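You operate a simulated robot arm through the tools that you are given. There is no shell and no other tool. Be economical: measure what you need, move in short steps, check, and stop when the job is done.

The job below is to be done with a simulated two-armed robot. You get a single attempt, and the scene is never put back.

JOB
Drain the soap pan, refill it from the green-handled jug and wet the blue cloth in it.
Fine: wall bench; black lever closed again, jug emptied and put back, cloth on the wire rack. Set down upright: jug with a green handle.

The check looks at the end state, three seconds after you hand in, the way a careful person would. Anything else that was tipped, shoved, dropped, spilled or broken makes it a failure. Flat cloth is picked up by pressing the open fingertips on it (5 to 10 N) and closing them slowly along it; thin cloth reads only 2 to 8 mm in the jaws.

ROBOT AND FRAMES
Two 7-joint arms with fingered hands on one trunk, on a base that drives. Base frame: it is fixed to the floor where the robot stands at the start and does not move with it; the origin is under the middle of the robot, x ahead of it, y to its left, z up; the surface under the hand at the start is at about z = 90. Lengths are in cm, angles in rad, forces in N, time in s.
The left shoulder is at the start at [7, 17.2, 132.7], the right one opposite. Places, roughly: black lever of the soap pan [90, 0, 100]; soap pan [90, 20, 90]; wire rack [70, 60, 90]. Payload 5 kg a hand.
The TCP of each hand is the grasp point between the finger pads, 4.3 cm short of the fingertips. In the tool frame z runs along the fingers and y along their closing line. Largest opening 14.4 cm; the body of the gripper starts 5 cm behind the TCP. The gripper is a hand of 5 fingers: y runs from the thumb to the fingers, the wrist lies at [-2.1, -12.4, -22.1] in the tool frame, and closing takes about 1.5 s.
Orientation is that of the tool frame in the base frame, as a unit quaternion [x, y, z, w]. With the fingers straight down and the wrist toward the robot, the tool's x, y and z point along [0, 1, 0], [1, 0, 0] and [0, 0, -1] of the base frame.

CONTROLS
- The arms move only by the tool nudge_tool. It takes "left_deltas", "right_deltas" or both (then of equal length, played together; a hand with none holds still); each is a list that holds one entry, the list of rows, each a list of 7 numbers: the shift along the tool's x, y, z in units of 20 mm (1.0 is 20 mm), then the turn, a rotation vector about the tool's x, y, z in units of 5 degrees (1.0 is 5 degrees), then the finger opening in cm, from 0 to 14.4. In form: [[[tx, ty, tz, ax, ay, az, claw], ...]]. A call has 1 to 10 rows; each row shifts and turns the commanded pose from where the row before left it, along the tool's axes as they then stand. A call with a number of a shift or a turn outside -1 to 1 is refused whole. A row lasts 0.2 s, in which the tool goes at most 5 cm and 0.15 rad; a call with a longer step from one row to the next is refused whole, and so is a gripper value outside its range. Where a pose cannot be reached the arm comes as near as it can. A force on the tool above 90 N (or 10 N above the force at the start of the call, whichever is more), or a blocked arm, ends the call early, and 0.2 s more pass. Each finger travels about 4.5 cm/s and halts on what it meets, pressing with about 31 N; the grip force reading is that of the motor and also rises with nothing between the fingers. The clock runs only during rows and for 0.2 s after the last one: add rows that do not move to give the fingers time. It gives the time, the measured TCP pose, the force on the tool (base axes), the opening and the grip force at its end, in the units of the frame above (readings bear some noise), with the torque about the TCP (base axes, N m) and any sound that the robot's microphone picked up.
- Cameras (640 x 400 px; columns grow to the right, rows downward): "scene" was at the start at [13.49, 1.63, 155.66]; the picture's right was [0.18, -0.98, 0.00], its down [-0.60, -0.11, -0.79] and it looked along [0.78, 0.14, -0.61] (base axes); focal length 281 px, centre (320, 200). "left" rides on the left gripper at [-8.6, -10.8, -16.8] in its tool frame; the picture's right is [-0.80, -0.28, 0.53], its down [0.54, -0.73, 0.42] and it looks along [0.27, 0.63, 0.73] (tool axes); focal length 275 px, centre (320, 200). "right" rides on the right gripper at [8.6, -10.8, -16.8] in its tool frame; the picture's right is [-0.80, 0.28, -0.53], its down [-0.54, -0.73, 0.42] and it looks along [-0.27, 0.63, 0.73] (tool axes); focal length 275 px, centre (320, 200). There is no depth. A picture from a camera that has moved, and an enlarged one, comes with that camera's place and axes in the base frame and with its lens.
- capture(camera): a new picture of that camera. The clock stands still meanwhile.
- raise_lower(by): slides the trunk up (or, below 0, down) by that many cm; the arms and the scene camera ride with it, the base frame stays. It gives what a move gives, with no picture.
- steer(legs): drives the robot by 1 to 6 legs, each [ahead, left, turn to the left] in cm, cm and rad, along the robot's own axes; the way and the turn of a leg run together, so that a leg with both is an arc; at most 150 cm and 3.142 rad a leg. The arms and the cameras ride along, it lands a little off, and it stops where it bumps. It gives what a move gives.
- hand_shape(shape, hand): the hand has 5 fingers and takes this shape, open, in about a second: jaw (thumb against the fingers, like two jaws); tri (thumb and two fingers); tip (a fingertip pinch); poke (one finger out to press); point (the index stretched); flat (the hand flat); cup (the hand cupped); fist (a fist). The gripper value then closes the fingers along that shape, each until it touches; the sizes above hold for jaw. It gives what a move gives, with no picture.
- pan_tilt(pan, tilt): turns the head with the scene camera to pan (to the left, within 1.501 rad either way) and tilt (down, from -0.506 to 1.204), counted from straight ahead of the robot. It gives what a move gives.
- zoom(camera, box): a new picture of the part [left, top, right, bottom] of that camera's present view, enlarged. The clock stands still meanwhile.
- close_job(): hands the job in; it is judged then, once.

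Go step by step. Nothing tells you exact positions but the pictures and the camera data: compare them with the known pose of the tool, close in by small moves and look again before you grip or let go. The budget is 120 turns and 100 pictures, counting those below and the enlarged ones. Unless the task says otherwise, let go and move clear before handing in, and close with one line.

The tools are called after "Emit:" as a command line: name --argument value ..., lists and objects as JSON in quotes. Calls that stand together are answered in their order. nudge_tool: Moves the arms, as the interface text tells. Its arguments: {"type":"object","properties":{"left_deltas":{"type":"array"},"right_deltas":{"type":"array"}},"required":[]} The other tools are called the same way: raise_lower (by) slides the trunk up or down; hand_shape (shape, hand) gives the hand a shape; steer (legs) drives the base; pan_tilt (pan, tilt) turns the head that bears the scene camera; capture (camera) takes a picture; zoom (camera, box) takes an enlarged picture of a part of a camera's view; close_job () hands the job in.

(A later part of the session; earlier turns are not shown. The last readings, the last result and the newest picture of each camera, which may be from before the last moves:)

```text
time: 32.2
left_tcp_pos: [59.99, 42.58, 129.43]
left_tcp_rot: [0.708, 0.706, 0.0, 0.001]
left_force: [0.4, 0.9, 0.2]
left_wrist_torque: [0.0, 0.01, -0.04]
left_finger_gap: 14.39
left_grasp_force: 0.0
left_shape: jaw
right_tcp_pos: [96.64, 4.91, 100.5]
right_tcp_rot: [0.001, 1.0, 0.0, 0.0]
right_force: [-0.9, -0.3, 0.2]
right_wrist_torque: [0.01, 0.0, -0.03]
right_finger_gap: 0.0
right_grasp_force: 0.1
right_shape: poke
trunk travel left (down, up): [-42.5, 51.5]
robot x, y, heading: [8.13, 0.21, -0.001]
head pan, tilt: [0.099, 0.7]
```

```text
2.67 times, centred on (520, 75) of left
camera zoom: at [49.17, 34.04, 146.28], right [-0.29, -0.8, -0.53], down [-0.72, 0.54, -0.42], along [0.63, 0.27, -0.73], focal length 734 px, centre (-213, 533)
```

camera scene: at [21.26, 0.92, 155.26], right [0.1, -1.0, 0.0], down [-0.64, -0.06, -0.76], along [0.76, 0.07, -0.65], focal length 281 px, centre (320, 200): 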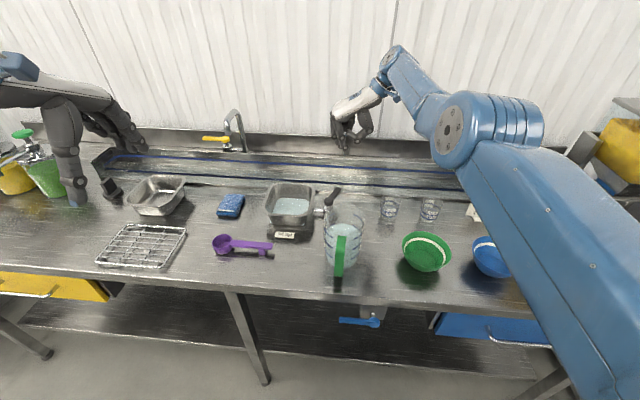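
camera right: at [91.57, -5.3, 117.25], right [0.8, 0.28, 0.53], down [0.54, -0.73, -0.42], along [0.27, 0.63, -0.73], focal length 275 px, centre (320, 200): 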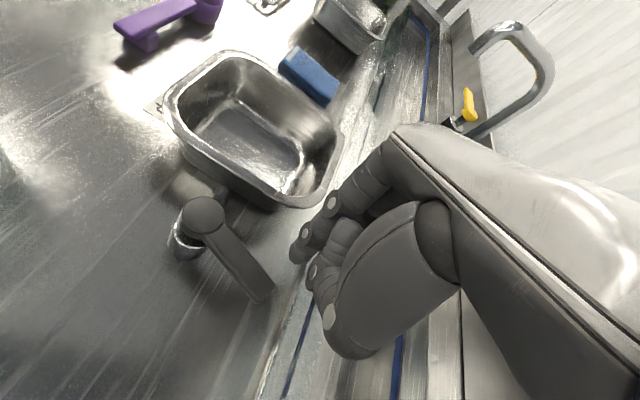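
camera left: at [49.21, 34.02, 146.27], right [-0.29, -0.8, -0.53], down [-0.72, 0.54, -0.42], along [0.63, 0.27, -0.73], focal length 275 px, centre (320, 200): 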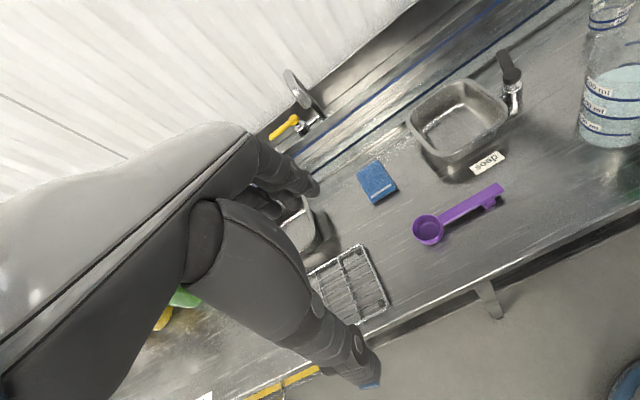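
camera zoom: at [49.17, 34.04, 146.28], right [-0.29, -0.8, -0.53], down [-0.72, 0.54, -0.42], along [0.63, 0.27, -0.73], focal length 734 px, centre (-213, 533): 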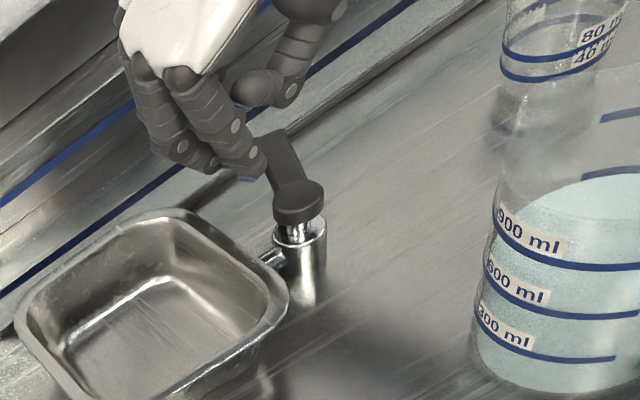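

Emit:
nudge_tool --right_deltas '[[[0, -0.5, 0, 0, 0, 0, 0], [0.15, -0.55, 0, 0, 0, 0, 0], [0.15, -0.55, 0, 0, 0, 0, 0], [0.34, -0.44, 0, 0, 0, 0, 0], [0.34, -0.44, 0, 0, 0, 0, 0], [0, 0, 0, 0, 0, 0, 0]]]'

Emit:
zoom --camera "left" --box '[400, 0, 640, 150]'

```text
time: 33.6
left_tcp_pos: [60.08, 42.6, 129.45]
left_tcp_rot: [0.708, 0.706, 0.0, -0.001]
left_force: [0.0, 0.0, -1.0]
left_wrist_torque: [0.01, -0.03, 0.02]
left_finger_gap: 14.41
left_grasp_force: 0.0
left_shape: jaw
right_tcp_pos: [94.89, -0.1, 100.5]
right_tcp_rot: [0.0, 1.0, 0.0, -0.001]
right_force: [0.7, 0.6, -0.1]
right_wrist_torque: [0.01, -0.03, 0.01]
right_finger_gap: 0.0
right_grasp_force: 0.1
right_shape: poke
trunk travel left (down, up): [-42.5, 51.5]
robot x, y, heading: [7.58, 0.15, -0.008]
head pan, tilt: [0.099, 0.7]
```

```text
2.67 times, centred on (520, 75) of left
camera zoom: at [49.24, 34.03, 146.26], right [-0.29, -0.8, -0.53], down [-0.72, 0.54, -0.42], along [0.63, 0.27, -0.73], focal length 734 px, centre (-213, 533)
```

zoom: 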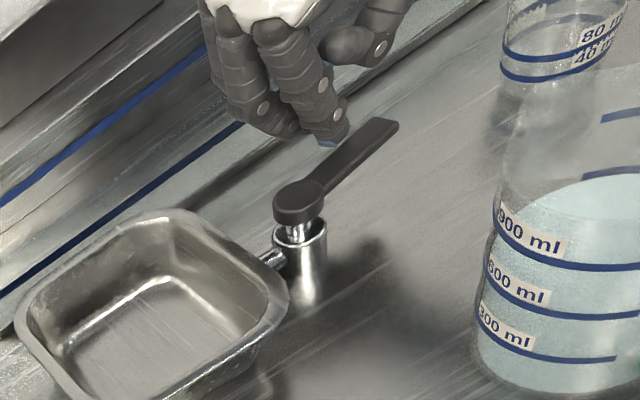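

Lever is within a few degrees of its start position. I'll push it gently until it meets the stop.

Emit:
nudge_tool --right_deltas '[[[0.4, -0.4, 0, 0, 0, 0, 0], [0.3, -0.3, 0, 0, 0, 0, 0], [0.2, 0, 0, 0, 0, 0, 0], [0.2, 0, 0, 0, 0, 0, 0], [0.2, 0, 0, 0, 0, 0, 0], [0, 0, 0, 0, 0, 0, 0]]]'

Emit:
zoom --camera "left" --box '[400, 0, 640, 150]'

```text
time: 35.0
left_tcp_pos: [60.92, 42.69, 129.12]
left_tcp_rot: [0.707, 0.707, -0.002, 0.0]
left_force: [-0.1, -0.5, -0.2]
left_wrist_torque: [0.02, -0.01, -0.02]
left_finger_gap: 14.39
left_grasp_force: 0.2
left_shape: jaw
right_tcp_pos: [93.39, -1.3, 100.71]
right_tcp_rot: [0.005, 1.0, 0.002, 0.005]
right_force: [87.3, 19.0, 18.6]
right_wrist_torque: [0.79, -3.14, -0.36]
right_finger_gap: 0.0
right_grasp_force: 0.0
right_shape: poke
trunk travel left (down, up): [-42.5, 51.5]
robot x, y, heading: [8.06, 0.31, 0.001]
head pan, tilt: [0.099, 0.7]
```

```text
2.67 times, centred on (520, 75) of left
camera zoom: at [50.06, 34.27, 145.99], right [-0.29, -0.8, -0.53], down [-0.73, 0.54, -0.42], along [0.62, 0.27, -0.74], focal length 734 px, centre (-213, 533)
```

zoom: 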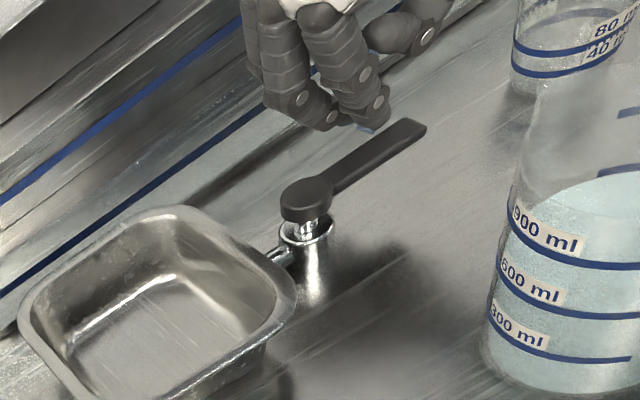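

It reached the stop, so the lever is closed. Backing off and lifting clear.

Emit:
nudge_tool --right_deltas '[[[-0.6, 0, 0, 0, 0, 0, 0], [-0.6, 0, 0, 0, 0, 0, 0], [0, 0, -1, 0, 0, 0, 0], [0, 0, -1, 0, 0, 0, 0], [0, 0, -1, 0, 0, 0, 0], [0, 0, -1, 0, 0, 0, 0], [0, 0, -1, 0, 0, 0, 0], [0, 0, -1, 0, 0, 0, 0], [0, 0, -1, 0, 0, 0, 0], [0, 0, -1, 0, 0, 0, 0]]]'

Emit:
capture --camera "scene"

Emit:
zoom --camera "left" --box '[400, 0, 640, 150]'

```text
time: 37.2
left_tcp_pos: [60.16, 42.56, 129.58]
left_tcp_rot: [0.709, 0.705, 0.0, -0.001]
left_force: [-0.1, -0.4, -0.1]
left_wrist_torque: [0.03, -0.06, -0.02]
left_finger_gap: 14.38
left_grasp_force: 0.0
left_shape: jaw
right_tcp_pos: [94.46, -1.64, 116.6]
right_tcp_rot: [0.0, 1.0, 0.0, -0.001]
right_force: [-0.1, -0.2, -0.5]
right_wrist_torque: [-0.01, -0.01, 0.01]
right_finger_gap: 0.0
right_grasp_force: 0.1
right_shape: poke
trunk travel left (down, up): [-42.5, 51.5]
robot x, y, heading: [7.76, 0.08, -0.003]
head pan, tilt: [0.099, 0.7]
```

```text
62 pictures are left
camera scene: at [21.18, 0.95, 155.27], right [0.1, -1.0, 0.0], down [-0.64, -0.06, -0.76], along [0.76, 0.07, -0.64], focal length 281 px, centre (320, 200)
```

scene: 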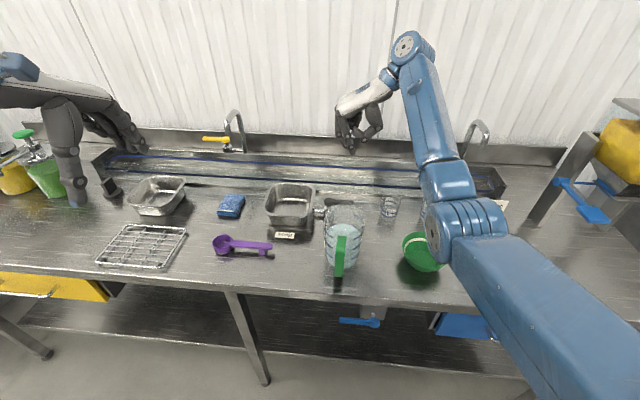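

```text
2.67 times, centred on (520, 75) of left
camera zoom: at [49.16, 34.02, 146.28], right [-0.29, -0.8, -0.53], down [-0.72, 0.54, -0.42], along [0.63, 0.27, -0.73], focal length 734 px, centre (-213, 533)
```

zoom: 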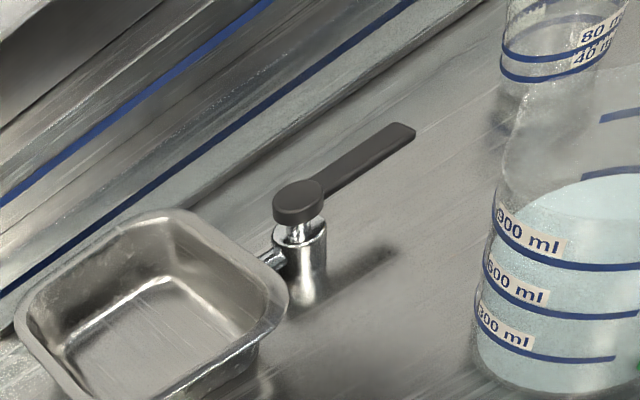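

The lever is closed and the pan empty. Next I'll lift the right hand, back the base off, reshape to jaw, and turn the hand horizontal to take the jug handle.

Emit:
nudge_tool --right_deltas '[[[0, 0, -1, 0, 0, 0, 0], [0, 0, -1, 0, 0, 0, 0], [0, 0, -1, 0, 0, 0, 0], [0, 0, -1, 0, 0, 0, 0], [0, -1, -1, 0, 0, 0, 0], [0, -1, 0, 0, 0, 0, 0], [0, -1, 0, 0, 0, 0, 0], [0, -1, 0, 0, 0, 0, 0], [0, -1, 0, 0, 0, 0, 0], [0, -1, 0, 0, 0, 0, 0]]]'

Emit:
steer --legs '[[-8, 0, 0]]'

Emit:
hand_shape --hand "right" --shape "jaw"

Emit:
nudge_tool --right_deltas '[[[1, 0, 0, 0, 0, 0, 10], [1, 0, 0, 0, 0, 0, 10], [1, 0, 0, 0, 0, 0, 10], [1, 0, 0, 0, 0, 0, 10], [1, 0, 0, 0, 0, 0, 10], [1, 0, 0, 0, 0, 0, 10], [1, 0, 0, 0, 0, 0, 10], [1, 0, 0, 0, 0, 0, 10], [1, 0, 0, 0, 0, 0, 10], [1, 0, 0, 0, 0, 0, 10]]]'

Emit:
nudge_tool --right_deltas '[[[0, 0, 0, 0, -1, 0, 10], [0, 0, 0, 0, -1, 0, 10], [0, 0, 0, 0, -1, 0, 10], [0, 0, 0, 0, -1, 0, 10], [0, 0, 0, 0, -1, 0, 10], [0, 0, 0, 0, -1, 0, 10], [0, 0, 0, 0, -1, 0, 10], [0, 0, 0, 0, -1, 0, 10], [0, 0, 0, 0, -1, 0, 10], [0, 0, 0, 0, 0, 0, 10]]]'

Emit:
capture --camera "scene"

```text
time: 39.5
left_tcp_pos: [60.16, 42.48, 129.57]
left_tcp_rot: [0.708, 0.706, 0.001, 0.0]
left_force: [0.1, -0.2, 0.6]
left_wrist_torque: [0.04, -0.02, 0.0]
left_finger_gap: 14.4
left_grasp_force: 0.0
left_shape: jaw
right_tcp_pos: [94.58, -13.64, 126.52]
right_tcp_rot: [0.001, 1.0, 0.0, -0.001]
right_force: [-0.2, -0.4, -0.3]
right_wrist_torque: [0.05, -0.01, -0.02]
right_finger_gap: 0.0
right_grasp_force: 0.0
right_shape: poke
trunk travel left (down, up): [-42.5, 51.5]
robot x, y, heading: [7.84, 0.34, -0.001]
head pan, tilt: [0.099, 0.7]
```

```text
time: 40.5
left_tcp_pos: [52.91, 42.72, 129.29]
left_tcp_rot: [0.708, 0.707, -0.001, 0.0]
left_force: [-0.2, 0.4, -0.7]
left_wrist_torque: [0.04, 0.03, -0.06]
left_finger_gap: 14.39
left_grasp_force: 0.1
left_shape: jaw
right_tcp_pos: [87.27, -13.57, 126.43]
right_tcp_rot: [0.0, 1.0, -0.001, -0.002]
right_force: [-0.2, 0.6, 0.2]
right_wrist_torque: [-0.02, 0.01, 0.0]
right_finger_gap: 0.0
right_grasp_force: 0.0
right_shape: poke
trunk travel left (down, up): [-42.5, 51.5]
robot x, y, heading: [0.5, 0.15, -0.002]
head pan, tilt: [0.099, 0.7]
```

```text
time: 41.4
left_tcp_pos: [52.42, 42.7, 129.54]
left_tcp_rot: [0.708, 0.706, 0.0, 0.0]
left_force: [0.2, 0.2, 0.4]
left_wrist_torque: [0.01, -0.01, -0.01]
left_finger_gap: 14.38
left_grasp_force: 0.0
left_shape: jaw
right_tcp_pos: [86.84, -13.47, 126.52]
right_tcp_rot: [0.0, 1.0, 0.0, -0.001]
right_force: [-0.2, 0.1, 0.2]
right_wrist_torque: [0.02, -0.01, -0.01]
right_finger_gap: 14.38
right_grasp_force: 0.1
right_shape: jaw
trunk travel left (down, up): [-42.5, 51.5]
robot x, y, heading: [0.18, 0.03, -0.003]
head pan, tilt: [0.099, 0.7]
```

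```text
time: 43.6
left_tcp_pos: [52.34, 42.59, 129.51]
left_tcp_rot: [0.707, 0.707, 0.0, 0.0]
left_force: [0.0, 0.1, 0.6]
left_wrist_torque: [0.02, -0.01, -0.01]
left_finger_gap: 14.39
left_grasp_force: 0.2
left_shape: jaw
right_tcp_pos: [66.97, -13.53, 126.68]
right_tcp_rot: [-0.001, 1.0, 0.0, -0.001]
right_force: [-0.3, 0.6, -0.3]
right_wrist_torque: [0.0, -0.02, 0.0]
right_finger_gap: 10.01
right_grasp_force: 0.1
right_shape: jaw
trunk travel left (down, up): [-42.5, 51.5]
robot x, y, heading: [0.45, 0.14, -0.003]
head pan, tilt: [0.099, 0.7]
```

```text
time: 45.8
left_tcp_pos: [52.56, 42.68, 129.5]
left_tcp_rot: [0.708, 0.706, 0.0, 0.0]
left_force: [-0.3, 0.4, -0.9]
left_wrist_torque: [-0.01, 0.03, 0.01]
left_finger_gap: 14.39
left_grasp_force: 0.2
left_shape: jaw
right_tcp_pos: [66.98, -13.5, 126.46]
right_tcp_rot: [0.0, 0.924, -0.001, 0.382]
right_force: [-0.4, 0.5, 0.2]
right_wrist_torque: [0.03, 0.0, 0.02]
right_finger_gap: 10.05
right_grasp_force: 0.1
right_shape: jaw
trunk travel left (down, up): [-42.5, 51.5]
robot x, y, heading: [0.11, 0.22, -0.007]
head pan, tilt: [0.099, 0.7]
```

```text
60 pictures are left
camera scene: at [13.63, 0.98, 155.27], right [0.1, -1.0, 0.0], down [-0.64, -0.06, -0.76], along [0.76, 0.07, -0.64], focal length 281 px, centre (320, 200)
```

scene: 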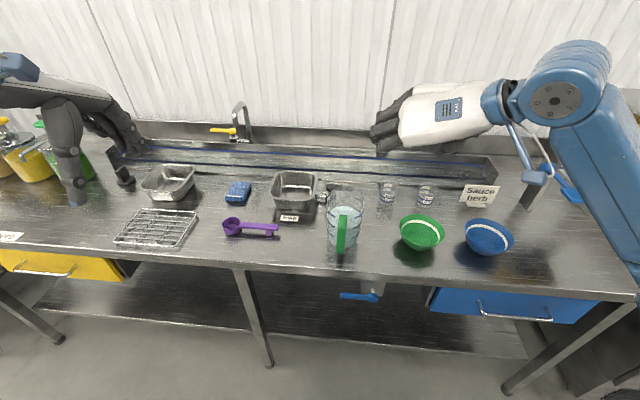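

Halfway turned; continuing to horizontal, then pulling back ahead of the jug handle.

Emit:
nudge_tool --right_deltas '[[[0, 0, 0, 0, -1, 0, 10], [0, 0, 0, 0, -1, 0, 9], [0, 0, 0, 0, -1, 0, 8], [0, 0, 0, 0, -1, 0, 7], [0, 0, 0, 0, -1, 0, 7], [0, 0, 0, 0, -1, 0, 7], [0, 0, 0, 0, -1, 0, 7], [0, 0, 0, 0, -1, 0, 7], [0, 0, 0, 0, -1, 0, 7], [0, 0, 0, 0, 0, 0, 7]]]'

Emit:
nudge_tool --right_deltas '[[[0, 0.6, -1, 0, 0, 0, 7], [0, 0.6, -1, 0, 0, 0, 7], [0, 0.6, -1, 0, 0, 0, 7], [0, 0.7, -1, 0, 0, 0, 7], [0, 0.7, -1, 0, 0, 0, 7], [0, 0.7, -1, 0, 0, 0, 7], [0, 0.8, -1, 0, 0, 0, 7], [0, 0.8, -1, 0, 0, 0, 7], [0, 0.8, 0, 0, 0, 0, 7], [0, 0, 0, 0, 0, 0, 7]]]'

Emit:
capture --camera "scene"

Emit:
capture --camera "right"

Emit:
zoom --camera "left" --box '[480, 0, 640, 100]'

```text
time: 48.0
left_tcp_pos: [52.56, 42.69, 129.57]
left_tcp_rot: [0.707, 0.707, -0.001, 0.0]
left_force: [0.4, -0.4, -0.1]
left_wrist_torque: [-0.02, 0.01, 0.02]
left_finger_gap: 14.36
left_grasp_force: 0.1
left_shape: jaw
right_tcp_pos: [66.95, -13.45, 126.51]
right_tcp_rot: [0.0, 0.707, 0.0, 0.707]
right_force: [0.5, -0.9, -0.4]
right_wrist_torque: [0.05, 0.01, 0.01]
right_finger_gap: 7.04
right_grasp_force: 0.0
right_shape: jaw
trunk travel left (down, up): [-42.5, 51.5]
robot x, y, heading: [-0.03, 0.01, 0.003]
head pan, tilt: [0.099, 0.7]
```

```text
time: 50.2
left_tcp_pos: [52.55, 42.67, 129.52]
left_tcp_rot: [0.707, 0.707, 0.0, 0.001]
left_force: [0.2, 0.0, -0.6]
left_wrist_torque: [0.04, -0.03, 0.02]
left_finger_gap: 14.38
left_grasp_force: 0.1
left_shape: jaw
right_tcp_pos: [61.41, 1.16, 124.99]
right_tcp_rot: [0.001, 0.708, -0.001, 0.706]
right_force: [-1.3, 1.4, 0.2]
right_wrist_torque: [0.01, -0.01, 0.01]
right_finger_gap: 7.01
right_grasp_force: 0.2
right_shape: jaw
right hand out of reach, approached as far as the arm can: row 2, 3, 4, 5, 6, 7, 8
trunk travel left (down, up): [-42.5, 51.5]
robot x, y, heading: [-0.02, 0.06, -0.002]
head pan, tilt: [0.099, 0.7]
```

```text
59 pictures are left
camera scene: at [13.58, 0.9, 155.28], right [0.1, -1.0, 0.0], down [-0.64, -0.06, -0.76], along [0.76, 0.07, -0.64], focal length 281 px, centre (320, 200)
```

scene: 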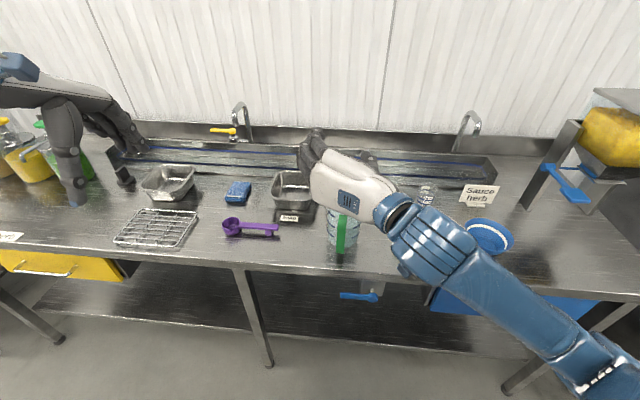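

```text
58 pictures are left
camera right: at [44.64, -9.87, 116.39], right [-0.53, 0.28, 0.8], down [0.42, -0.73, 0.54], along [0.73, 0.63, 0.27], focal length 275 px, centre (320, 200)
```

right: 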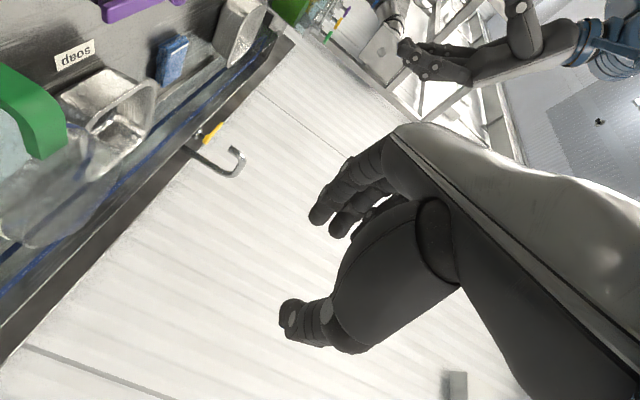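

```text
4.00 times, centred on (560, 50) of left
camera zoom: at [41.54, 34.01, 146.29], right [-0.29, -0.8, -0.53], down [-0.72, 0.54, -0.42], along [0.63, 0.27, -0.73], focal length 1101 px, centre (-640, 800)
```

zoom: 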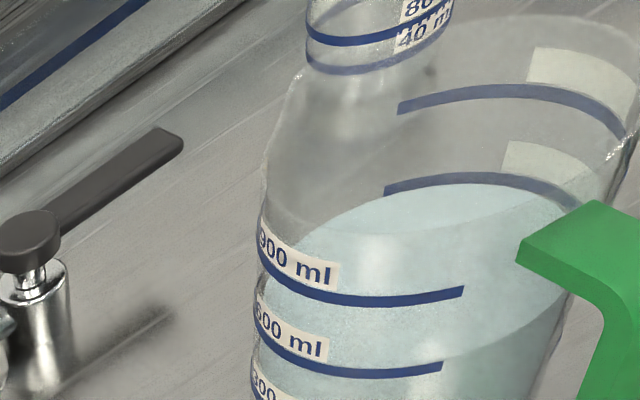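

The hand can't come back far enough here, so I'll back the base up another 15 cm and measure the handle.

Emit:
steer --legs '[[-15, 0, 0]]'

Emit:
zoom --camera "scene" --box '[260, 150, 420, 250]'

Emit:
capture --camera "right"

Emit:
capture --camera "left"

```text
time: 51.6
left_tcp_pos: [37.72, 42.74, 129.48]
left_tcp_rot: [0.708, 0.706, -0.001, -0.001]
left_force: [0.2, -0.5, 0.6]
left_wrist_torque: [0.01, 0.06, 0.01]
left_finger_gap: 14.41
left_grasp_force: 0.1
left_shape: jaw
right_tcp_pos: [46.66, 1.11, 124.83]
right_tcp_rot: [0.0, 0.708, -0.001, 0.706]
right_force: [0.3, -0.6, -0.2]
right_wrist_torque: [0.01, -0.02, -0.01]
right_finger_gap: 7.01
right_grasp_force: 0.0
right_shape: jaw
trunk travel left (down, up): [-42.5, 51.5]
robot x, y, heading: [-14.78, -0.04, -0.004]
head pan, tilt: [0.099, 0.7]
```

```text
4.00 times, centred on (340, 200) of scene
camera zoom: at [-1.1, 1.0, 155.25], right [0.1, -1.0, 0.0], down [-0.64, -0.06, -0.76], along [0.76, 0.07, -0.65], focal length 1124 px, centre (240, 200)
```

zoom: 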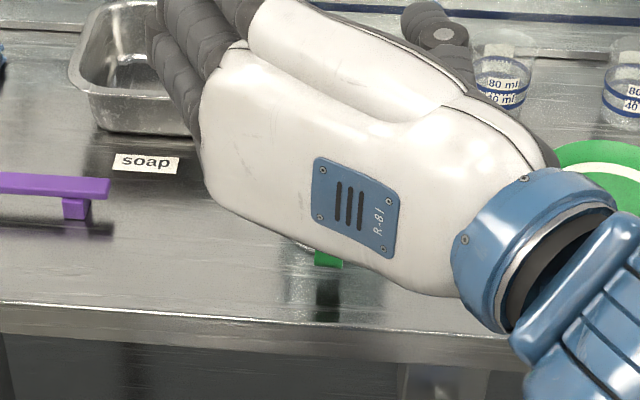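

```text
55 pictures are left
camera right: at [29.92, -9.83, 116.33], right [-0.53, 0.29, 0.8], down [0.42, -0.73, 0.54], along [0.73, 0.63, 0.26], focal length 275 px, centre (320, 200)
```

right: 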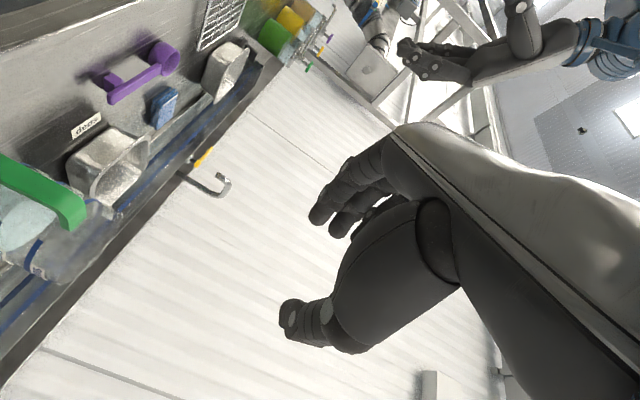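

```text
54 pictures are left
camera left: at [26.87, 34.1, 146.2], right [-0.29, -0.8, -0.53], down [-0.72, 0.54, -0.42], along [0.63, 0.27, -0.73], focal length 275 px, centre (320, 200)
```

left: 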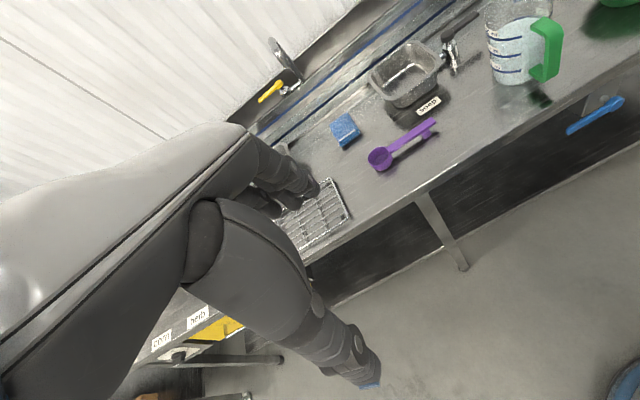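

The handle bar is at about x 65.5, y 0, z 92–106. I'll lower the hand in front of the bench edge to that height and align.

Emit:
nudge_tool --right_deltas '[[[1, 0, 0, 0, 0, 0, 7], [1, 0, 0, 0, 0, 0, 7], [1, 0, 0, 0, 0, 0, 7], [1, 0, 0, 0, 0, 0, 7], [1, 0, 0, 0, 0, 0, 7], [1, 0, 0, 0, 0, 0, 7], [1, 0, 0, 0, 0, 0, 7], [1, 0, 0, 0, 0, 0, 7], [1, 0, 0, 0, 0, 0, 7], [0, 0, 0, 0, 0, 0, 7]]]'

Emit:
capture --camera "right"

Emit:
zoom --camera "left" --box '[448, 0, 640, 120]'

Emit:
zoom --camera "scene" --box '[240, 130, 432, 250]'

```text
time: 53.8
left_tcp_pos: [37.7, 42.72, 129.52]
left_tcp_rot: [0.708, 0.706, 0.0, 0.0]
left_force: [0.1, -0.6, 0.0]
left_wrist_torque: [-0.02, -0.02, 0.03]
left_finger_gap: 14.37
left_grasp_force: 0.0
left_shape: jaw
right_tcp_pos: [46.59, 1.13, 107.02]
right_tcp_rot: [0.0, 0.708, 0.0, 0.706]
right_force: [0.0, -0.5, 0.2]
right_wrist_torque: [-0.04, 0.0, -0.02]
right_finger_gap: 7.05
right_grasp_force: 0.0
right_shape: jaw
trunk travel left (down, up): [-42.5, 51.5]
robot x, y, heading: [-14.77, 0.59, -0.001]
head pan, tilt: [0.099, 0.7]
```

```text
53 pictures are left
camera right: at [29.79, -9.79, 98.37], right [-0.53, 0.29, 0.8], down [0.42, -0.73, 0.54], along [0.73, 0.63, 0.27], focal length 275 px, centre (320, 200)
```

right: 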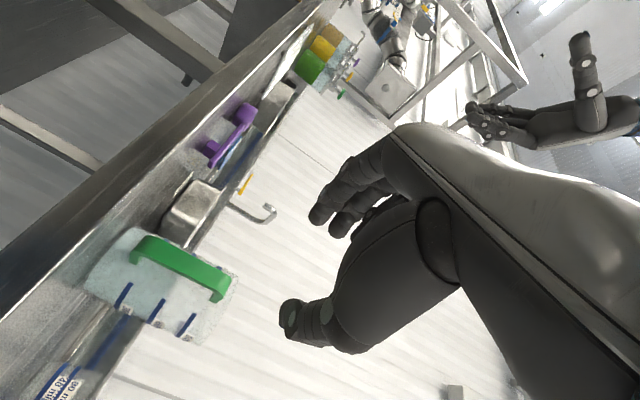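

```text
3.33 times, centred on (544, 60) of left
camera zoom: at [26.71, 34.09, 146.26], right [-0.29, -0.8, -0.53], down [-0.72, 0.54, -0.42], along [0.63, 0.27, -0.73], focal length 918 px, centre (-427, 667)
```

zoom: 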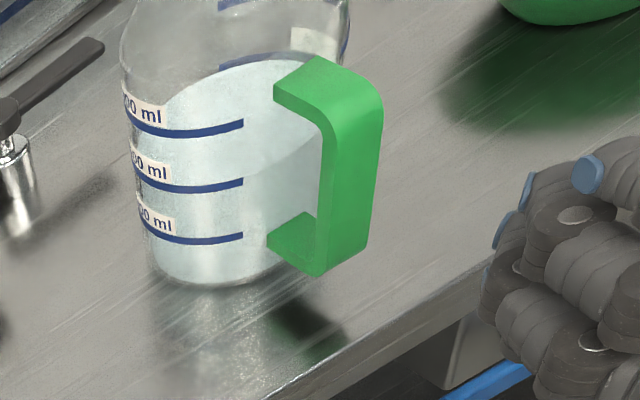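

```text
3.33 times, centred on (336, 190) of scene
camera zoom: at [-1.27, 1.0, 155.27], right [0.1, -1.0, 0.0], down [-0.64, -0.06, -0.76], along [0.76, 0.07, -0.64], focal length 936 px, centre (267, 233)
```

zoom: 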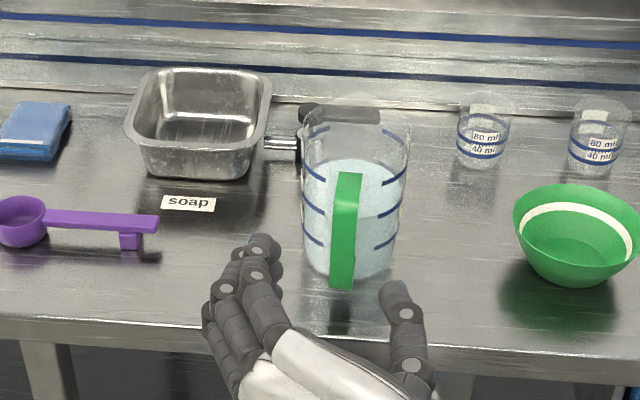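

Emit:
nudge_tool --right_deltas '[[[0.95, -0.2, 0, 0, 0, 0, 7], [0.95, -0.2, 0, 0, 0, 0, 7], [0.95, -0.2, 0, 0, 0, 0, 7], [0.85, 0, 0, 1, 0, 0, 7], [0, 0, 1, 0, 0, 0, 7], [0, 0, 1, 0, 0, 0, 7], [0, 0, 1, 0, 0, 0, 7], [0, 0, 1, 0, 0, 0, 7], [0, 0, 1, 0, 0, 0, 7], [0, 0, 0, 0, 0, 0, 7]]]'

Emit:
capture --camera "right"

Emit:
zoom --camera "left" --box '[448, 0, 640, 120]'

Emit:
zoom --camera "scene" --box '[240, 130, 432, 250]'

```text
time: 56.0
left_tcp_pos: [37.55, 42.69, 129.45]
left_tcp_rot: [0.708, 0.707, 0.001, 0.0]
left_force: [-0.7, 0.4, -0.4]
left_wrist_torque: [-0.01, 0.01, 0.0]
left_finger_gap: 14.38
left_grasp_force: 0.0
left_shape: jaw
right_tcp_pos: [56.48, -0.9, 99.62]
right_tcp_rot: [0.032, 0.707, -0.031, 0.706]
right_force: [-0.3, 0.1, -0.1]
right_wrist_torque: [0.01, -0.01, 0.0]
right_finger_gap: 7.01
right_grasp_force: 0.1
right_shape: jaw
trunk travel left (down, up): [-42.5, 51.5]
robot x, y, heading: [-14.67, -0.1, -0.001]
head pan, tilt: [0.099, 0.7]
```

```text
50 pictures are left
camera right: at [38.78, -10.37, 90.99], right [-0.51, 0.33, 0.8], down [0.36, -0.76, 0.54], along [0.78, 0.56, 0.27], focal length 275 px, centre (320, 200)
```

right: 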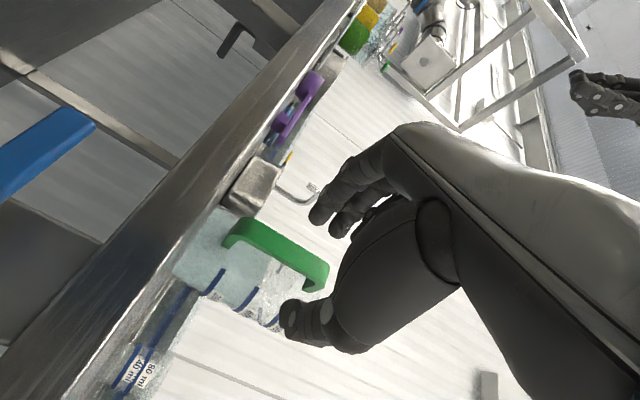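

```text
3.33 times, centred on (544, 60) of left
camera zoom: at [26.66, 34.09, 146.27], right [-0.29, -0.8, -0.53], down [-0.72, 0.54, -0.42], along [0.63, 0.27, -0.73], focal length 918 px, centre (-427, 667)
```

zoom: 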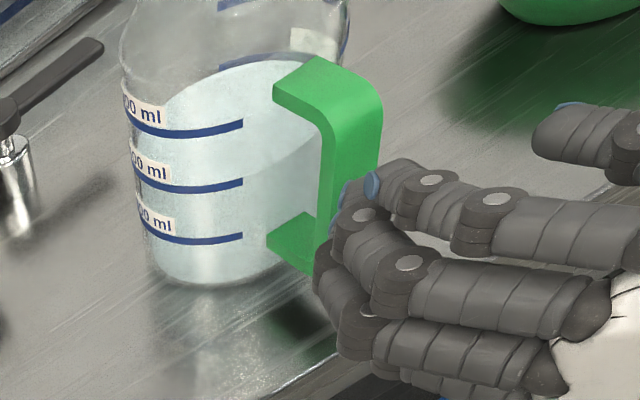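

```text
3.33 times, centred on (336, 190) of scene
camera zoom: at [-1.33, 1.0, 155.28], right [0.1, -1.0, 0.0], down [-0.64, -0.06, -0.77], along [0.76, 0.07, -0.64], focal length 936 px, centre (267, 233)
```

zoom: 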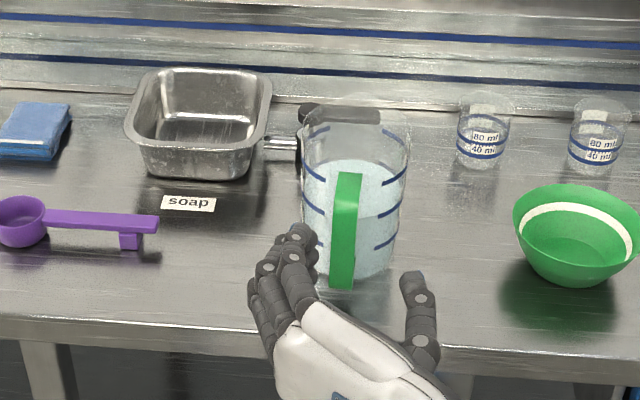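

Emit:
nudge_tool --right_deltas '[[[-0.4, 0.75, 0, 0, 0, 0, 7], [0, 0, 0.75, 0, 0, 0, 7], [0, 0, 0.75, 0, 0, 0, 7], [0, 0, 0.75, 0, 0, 0, 7], [0, 0, 0.5, 0, 0, 0, 7], [0, 0, 0.5, 0, 0, 0, 7], [0, 0, 0.5, 0, 0, 0, 7], [0, 0, 0, 0, 0, 0, 7]]]'

Emit:
zoom --camera "left" --box '[448, 0, 640, 120]'

Emit:
zoom --camera "scene" --box '[272, 150, 400, 230]'

```text
time: 57.8
left_tcp_pos: [37.51, 42.69, 129.64]
left_tcp_rot: [0.708, 0.706, 0.0, -0.001]
left_force: [-1.3, -0.3, -0.6]
left_wrist_torque: [0.01, 0.01, -0.02]
left_finger_gap: 14.38
left_grasp_force: 0.0
left_shape: jaw
right_tcp_pos: [64.05, -0.11, 100.38]
right_tcp_rot: [0.031, 0.707, -0.032, 0.706]
right_force: [0.5, 0.1, -0.8]
right_wrist_torque: [-0.02, 0.02, -0.02]
right_finger_gap: 7.02
right_grasp_force: 0.1
right_shape: jaw
trunk travel left (down, up): [-42.5, 51.5]
robot x, y, heading: [-14.5, -0.14, 0.002]
head pan, tilt: [0.099, 0.7]
```

```text
3.33 times, centred on (544, 60) of left
camera zoom: at [26.68, 34.07, 146.27], right [-0.29, -0.8, -0.53], down [-0.72, 0.54, -0.42], along [0.63, 0.27, -0.73], focal length 918 px, centre (-427, 667)
```

zoom: 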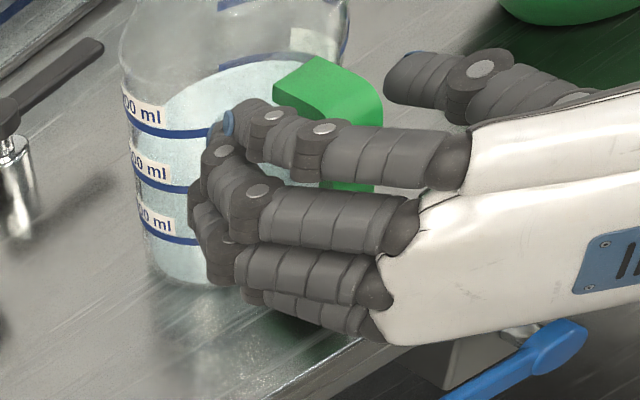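

```text
5.00 times, centred on (336, 190) of scene
camera zoom: at [-1.3, 0.97, 155.28], right [0.1, -1.0, 0.0], down [-0.64, -0.06, -0.76], along [0.76, 0.07, -0.64], focal length 1404 px, centre (240, 250)
```

zoom: 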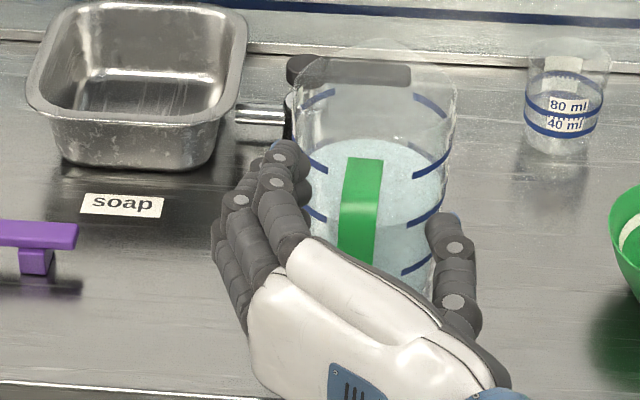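

The handle is centred between thumb and fingers. Closing slowly.

Emit:
nudge_tool --right_deltas '[[[0, 0, 0, 0, 0, 0, 6], [0, 0, 0, 0, 0, 0, 5], [0, 0, 0, 0, 0, 0, 4], [0, 0, 0, 0, 0, 0, 3], [0, 0, 0, 0, 0, 0, 2], [0, 0, 0, 0, 0, 0, 1], [0, 0, 0, 0, 0, 0, 0], [0, 0, 0, 0, 0, 0, 0], [0, 0, 0, 0, 0, 0, 0]]]'

Emit:
zoom --camera "left" --box '[448, 0, 640, 120]'

Emit:
zoom --camera "scene" --box '[272, 150, 400, 230]'

```text
time: 59.8
left_tcp_pos: [37.57, 42.64, 129.56]
left_tcp_rot: [0.708, 0.706, 0.001, 0.0]
left_force: [0.4, -0.7, -0.7]
left_wrist_torque: [-0.02, 0.0, 0.02]
left_finger_gap: 14.37
left_grasp_force: 0.1
left_shape: jaw
right_tcp_pos: [64.14, -0.14, 100.34]
right_tcp_rot: [0.031, 0.707, -0.032, 0.705]
right_force: [2.7, 1.6, 0.3]
right_wrist_torque: [-0.02, -0.03, 0.1]
right_finger_gap: 0.31
right_grasp_force: 31.0
right_shape: jaw
trunk travel left (down, up): [-42.5, 51.5]
robot x, y, heading: [-14.8, 0.15, -0.003]
head pan, tilt: [0.099, 0.7]
```

```text
3.33 times, centred on (544, 60) of left
camera zoom: at [26.73, 34.1, 146.25], right [-0.29, -0.8, -0.53], down [-0.72, 0.54, -0.42], along [0.63, 0.27, -0.73], focal length 918 px, centre (-427, 667)
```

zoom: 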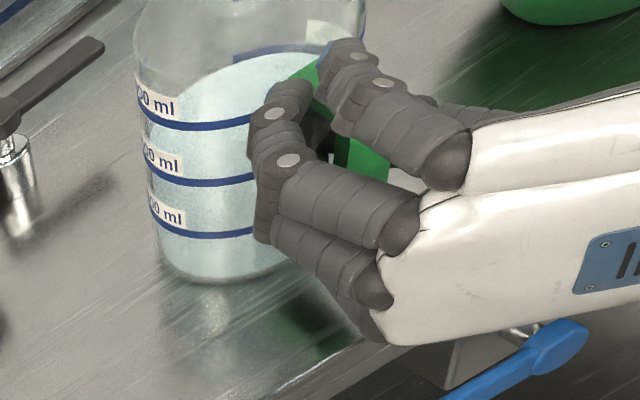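

```text
5.00 times, centred on (336, 190) of scene
camera zoom: at [-1.25, 1.0, 155.27], right [0.1, -1.0, 0.0], down [-0.64, -0.06, -0.76], along [0.76, 0.07, -0.64], focal length 1404 px, centre (240, 250)
```

zoom: 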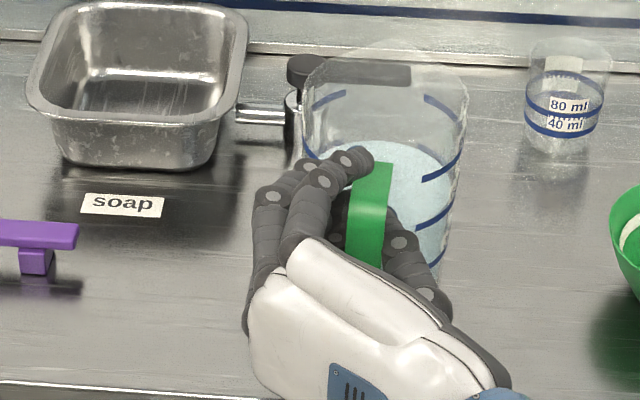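

The fingers have wrapped around the bar. Test lift of 3 cm.

Emit:
nudge_tool --right_deltas '[[[-0.25, 0, 0, 0, 0, 0, 0], [-0.25, 0, 0, 0, 0, 0, 0], [-0.25, 0, 0, 0, 0, 0, 0], [-0.25, 0, 0, 0, 0, 0, 0], [-0.25, 0, 0, 0, 0, 0, 0], [-0.25, 0, 0, 0, 0, 0, 0], [0, 0, 0, 0, 0, 0, 0]]]'

Emit:
capture --camera "left"

Emit:
zoom --camera "scene" --box '[272, 140, 400, 220]'

```text
time: 61.4
left_tcp_pos: [37.71, 42.6, 129.47]
left_tcp_rot: [0.707, 0.707, 0.0, 0.0]
left_force: [1.4, -0.3, 0.0]
left_wrist_torque: [-0.01, 0.0, -0.01]
left_finger_gap: 14.39
left_grasp_force: 0.1
left_shape: jaw
right_tcp_pos: [64.26, -0.26, 103.38]
right_tcp_rot: [0.03, 0.708, -0.031, 0.705]
right_force: [0.4, 1.0, -5.8]
right_wrist_torque: [0.02, 0.27, -0.01]
right_finger_gap: 0.31
right_grasp_force: 30.8
right_shape: jaw
trunk travel left (down, up): [-42.5, 51.5]
robot x, y, heading: [-14.81, 0.15, 0.001]
head pan, tilt: [0.099, 0.7]
```

```text
43 pictures are left
camera left: at [26.79, 34.08, 146.23], right [-0.29, -0.8, -0.53], down [-0.72, 0.54, -0.42], along [0.63, 0.27, -0.73], focal length 275 px, centre (320, 200)
```

left: 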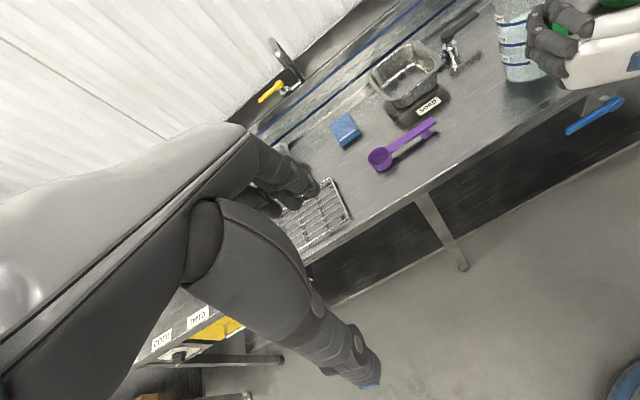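

```text
5.00 times, centred on (336, 180) of scene
camera zoom: at [-1.19, 0.99, 155.26], right [0.1, -1.0, 0.0], down [-0.64, -0.06, -0.76], along [0.76, 0.07, -0.64], focal length 1404 px, centre (240, 300)
```

zoom: 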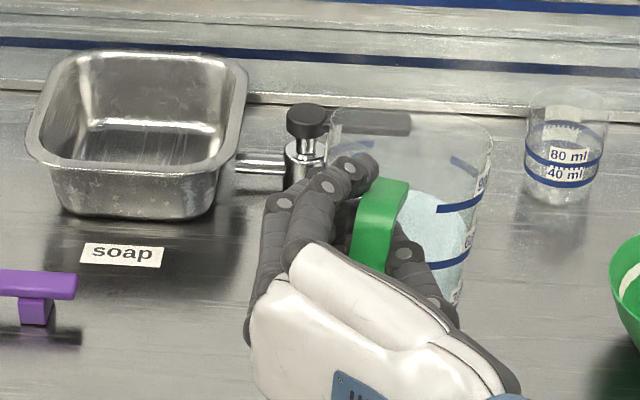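

Emit:
nudge_tool --right_deltas '[[[-0.4, 0, 0, 0, 0, 0, 0], [-0.4, 0, 0, 0, 0, 0, 0], [-0.4, 0, 0, 0, 0, 0, 0], [-0.4, 0, 0, 0, 0, 0, 0], [-0.4, 0, 0, 0, 0, 0, 0], [-0.4, 0, 0, 0, 0, 0, 0], [0, 0, 0, 0, 0, 0, 0], [0, 0, 0, 0, 0, 0, 0]]]'

Emit:
zoom --camera "left" --box '[448, 0, 640, 120]'

Emit:
capture --camera "scene"

```text
time: 63.2
left_tcp_pos: [37.74, 42.7, 129.4]
left_tcp_rot: [0.708, 0.706, -0.001, -0.001]
left_force: [0.5, -0.4, 0.9]
left_wrist_torque: [0.01, 0.01, 0.0]
left_finger_gap: 14.38
left_grasp_force: 0.0
left_shape: jaw
right_tcp_pos: [64.07, -0.29, 108.1]
right_tcp_rot: [0.031, 0.708, -0.033, 0.705]
right_force: [0.0, 0.3, -6.2]
right_wrist_torque: [0.14, 0.42, -0.01]
right_finger_gap: 0.33
right_grasp_force: 31.1
right_shape: jaw
trunk travel left (down, up): [-42.5, 51.5]
robot x, y, heading: [-14.61, 0.3, -0.002]
head pan, tilt: [0.099, 0.7]
```

```text
3.33 times, centred on (544, 60) of left
camera zoom: at [26.8, 34.08, 146.23], right [-0.29, -0.8, -0.53], down [-0.72, 0.54, -0.42], along [0.63, 0.27, -0.73], focal length 918 px, centre (-427, 667)
```

zoom: 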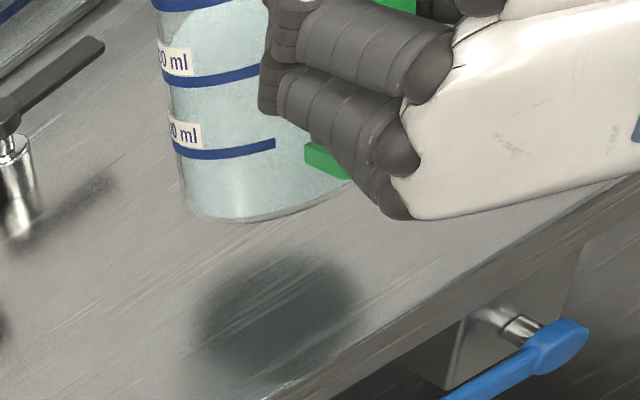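

```text
40 pictures are left
camera scene: at [-1.18, 0.98, 155.26], right [0.1, -1.0, 0.0], down [-0.64, -0.06, -0.76], along [0.76, 0.07, -0.64], focal length 281 px, centre (320, 200)
```

scene: 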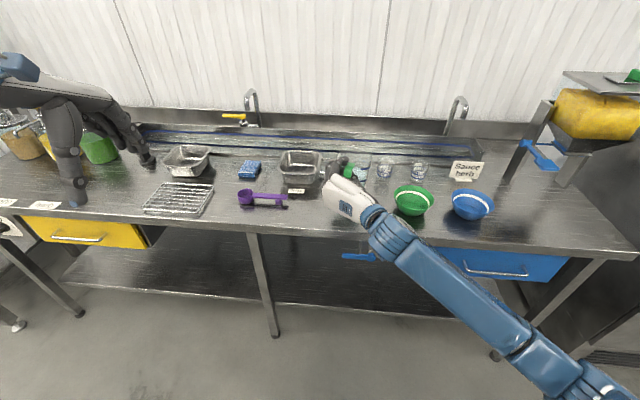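

The jug is held upright and clear (about 6 N). I'll raise it well above pan and lever height, drive in 10 cm, and bring it in front of the pan.

Emit:
nudge_tool --right_deltas '[[[-0.5, 0, 0, 0, 0, 0, 0], [-0.5, 0, 0, 0, 0, 0, 0], [-0.5, 0, 0, 0, 0, 0, 0], [-0.5, 0, 0, 0, 0, 0, 0], [-0.5, 0, 0, 0, 0, 0, 0], [-0.5, 0, 0, 0, 0, 0, 0], [-0.5, 0, 0, 0, 0, 0, 0], [-0.5, 0, 0, 0, 0, 0, 0], [-0.4, 0, 0, 0, 0, 0, 0], [0, 0, 0, 0, 0, 0, 0]]]'

Emit:
steer --legs '[[5, 0, 0], [5, 0, 0]]'

Emit:
nudge_tool --right_deltas '[[[0, 0.6, 0, -0.4, 0, 0, 0], [0, 0.9, 0, -0.4, 0, 0, 0], [0, 0.9, 0, -0.4, 0, 0, 0], [0, 0.9, 0, -0.4, 0, 0, 0], [0, 0.9, 0, -0.4, 0, 0, 0], [0, 0.9, 0, 0, 0, 0, 0], [0, 0.9, 0, 0, 0, 0, 0], [0, 0.9, 0, 0, 0, 0, 0], [0, 0.9, 0, 0, 0, 0, 0], [0, 0.5, 0, 0, 0, 0, 0]]]'

Emit:
capture --camera "left"

Emit:
zoom --camera "scene" --box '[192, 100, 448, 260]'

```text
time: 65.4
left_tcp_pos: [37.76, 42.6, 129.44]
left_tcp_rot: [0.708, 0.707, 0.0, 0.0]
left_force: [0.3, -0.5, -0.2]
left_wrist_torque: [-0.02, 0.01, 0.0]
left_finger_gap: 14.36
left_grasp_force: 0.0
left_shape: jaw
right_tcp_pos: [64.05, -0.23, 117.05]
right_tcp_rot: [0.031, 0.708, -0.032, 0.705]
right_force: [0.7, 0.3, -7.5]
right_wrist_torque: [0.06, 0.43, -0.01]
right_finger_gap: 0.31
right_grasp_force: 31.0
right_shape: jaw
trunk travel left (down, up): [-42.5, 51.5]
robot x, y, heading: [-14.84, 0.21, -0.004]
head pan, tilt: [0.099, 0.7]
```

```text
time: 66.8
left_tcp_pos: [46.52, 42.68, 129.91]
left_tcp_rot: [0.707, 0.707, 0.004, 0.002]
left_force: [-2.6, 0.2, 0.5]
left_wrist_torque: [0.04, -0.2, 0.05]
left_finger_gap: 14.39
left_grasp_force: 0.2
left_shape: jaw
right_tcp_pos: [73.07, -0.16, 117.59]
right_tcp_rot: [0.031, 0.704, -0.03, 0.708]
right_force: [-2.1, 0.2, -5.3]
right_wrist_torque: [0.09, 0.5, 0.0]
right_finger_gap: 0.32
right_grasp_force: 31.2
right_shape: jaw
trunk travel left (down, up): [-42.5, 51.5]
robot x, y, heading: [-4.68, 0.29, -0.0]
head pan, tilt: [0.099, 0.7]
```

```text
time: 69.0
left_tcp_pos: [47.37, 42.72, 129.47]
left_tcp_rot: [0.708, 0.706, 0.0, 0.0]
left_force: [-0.5, 0.5, 0.1]
left_wrist_torque: [0.02, 0.01, 0.04]
left_finger_gap: 14.4
left_grasp_force: 0.1
left_shape: jaw
right_tcp_pos: [73.26, 16.54, 116.95]
right_tcp_rot: [-0.031, 0.707, 0.031, 0.706]
right_force: [0.5, -0.3, -8.0]
right_wrist_torque: [-0.01, 0.41, -0.02]
right_finger_gap: 0.32
right_grasp_force: 31.1
right_shape: jaw
trunk travel left (down, up): [-42.5, 51.5]
robot x, y, heading: [-5.15, 0.45, -0.003]
head pan, tilt: [0.099, 0.7]
```

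```text
39 pictures are left
camera left: at [36.45, 34.14, 146.26], right [-0.29, -0.8, -0.53], down [-0.72, 0.54, -0.42], along [0.63, 0.27, -0.73], focal length 275 px, centre (320, 200)
```

left: 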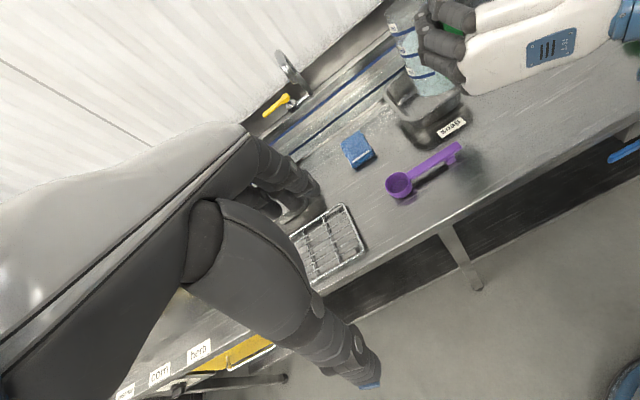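

```text
2.50 times, centred on (320, 180) of scene
camera zoom: at [8.52, 1.04, 155.27], right [0.1, -1.0, 0.0], down [-0.64, -0.06, -0.76], along [0.76, 0.07, -0.64], focal length 702 px, centre (320, 250)
```

zoom: 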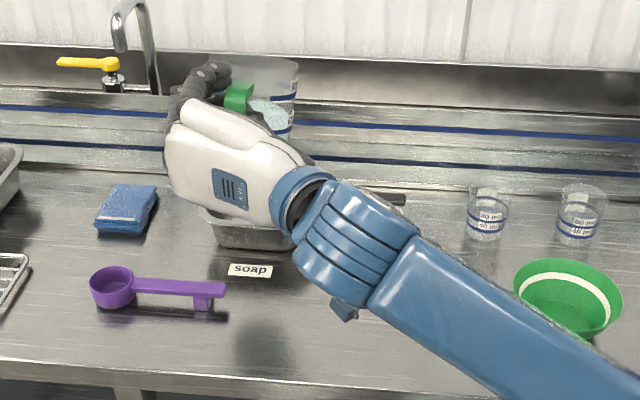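

The spout points about 8° right. I'll shift so the lip will be over the pan, then tilt to about 40° and look.

Emit:
nudge_tool --right_deltas '[[[0.6, 0.41, -0.47, 0, 0, 0, 0], [0.6, 0.41, -0.47, 0, 0, 0, 0], [0.55, 0.4, -0.46, 0, 0, 0, 0], [0, 0, 0, 0, 0.97, 0.225, 0], [0, 0, 0, 0, 0.97, 0.225, 0], [0, 0, 0, 0, 0.97, 0.225, 0], [0, 0, 0, 0, 0.97, 0.225, 0], [0, 0, 0, 0, 0.97, 0.225, 0], [0, 0, 0, 0, 0.97, 0.225, 0], [0, 0, 0, 0, 0.97, 0.225, 0]]]'

Emit:
zoom --camera "left" --box '[320, 0, 560, 150]'

Emit:
zoom --camera "scene" --box '[192, 100, 448, 260]'

```text
time: 71.2
left_tcp_pos: [47.42, 42.73, 129.45]
left_tcp_rot: [0.708, 0.706, 0.0, 0.0]
left_force: [0.0, -0.5, 0.5]
left_wrist_torque: [0.01, 0.02, -0.01]
left_finger_gap: 14.38
left_grasp_force: 0.2
left_shape: jaw
right_tcp_pos: [70.26, 18.73, 113.5]
right_tcp_rot: [0.009, 0.883, 0.068, 0.464]
right_force: [-1.3, 0.1, -8.2]
right_wrist_torque: [-0.01, 0.19, 0.0]
right_finger_gap: 0.31
right_grasp_force: 31.0
right_shape: jaw
trunk travel left (down, up): [-42.5, 51.5]
robot x, y, heading: [-4.58, 0.14, -0.002]
head pan, tilt: [0.099, 0.7]
```

```text
2.67 times, centred on (440, 75) of left
camera zoom: at [36.48, 34.13, 146.24], right [-0.29, -0.8, -0.53], down [-0.72, 0.54, -0.42], along [0.63, 0.27, -0.73], focal length 734 px, centre (0, 533)
```

zoom: 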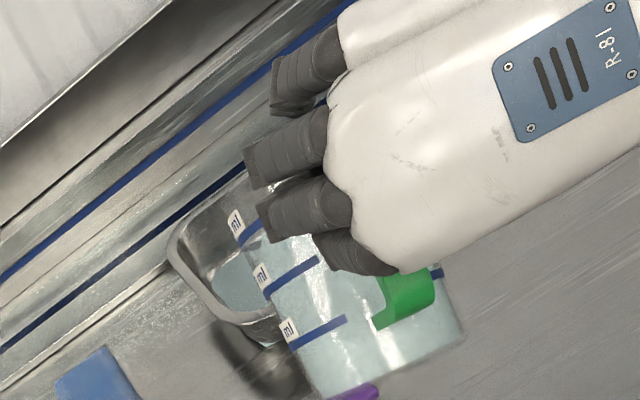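

```text
2.50 times, centred on (320, 180) of scene
camera zoom: at [8.55, 1.04, 155.26], right [0.1, -1.0, 0.0], down [-0.64, -0.06, -0.76], along [0.76, 0.07, -0.64], focal length 702 px, centre (320, 250)
```

zoom: 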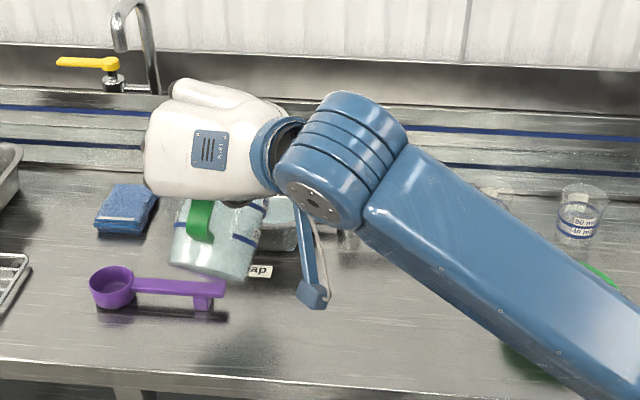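

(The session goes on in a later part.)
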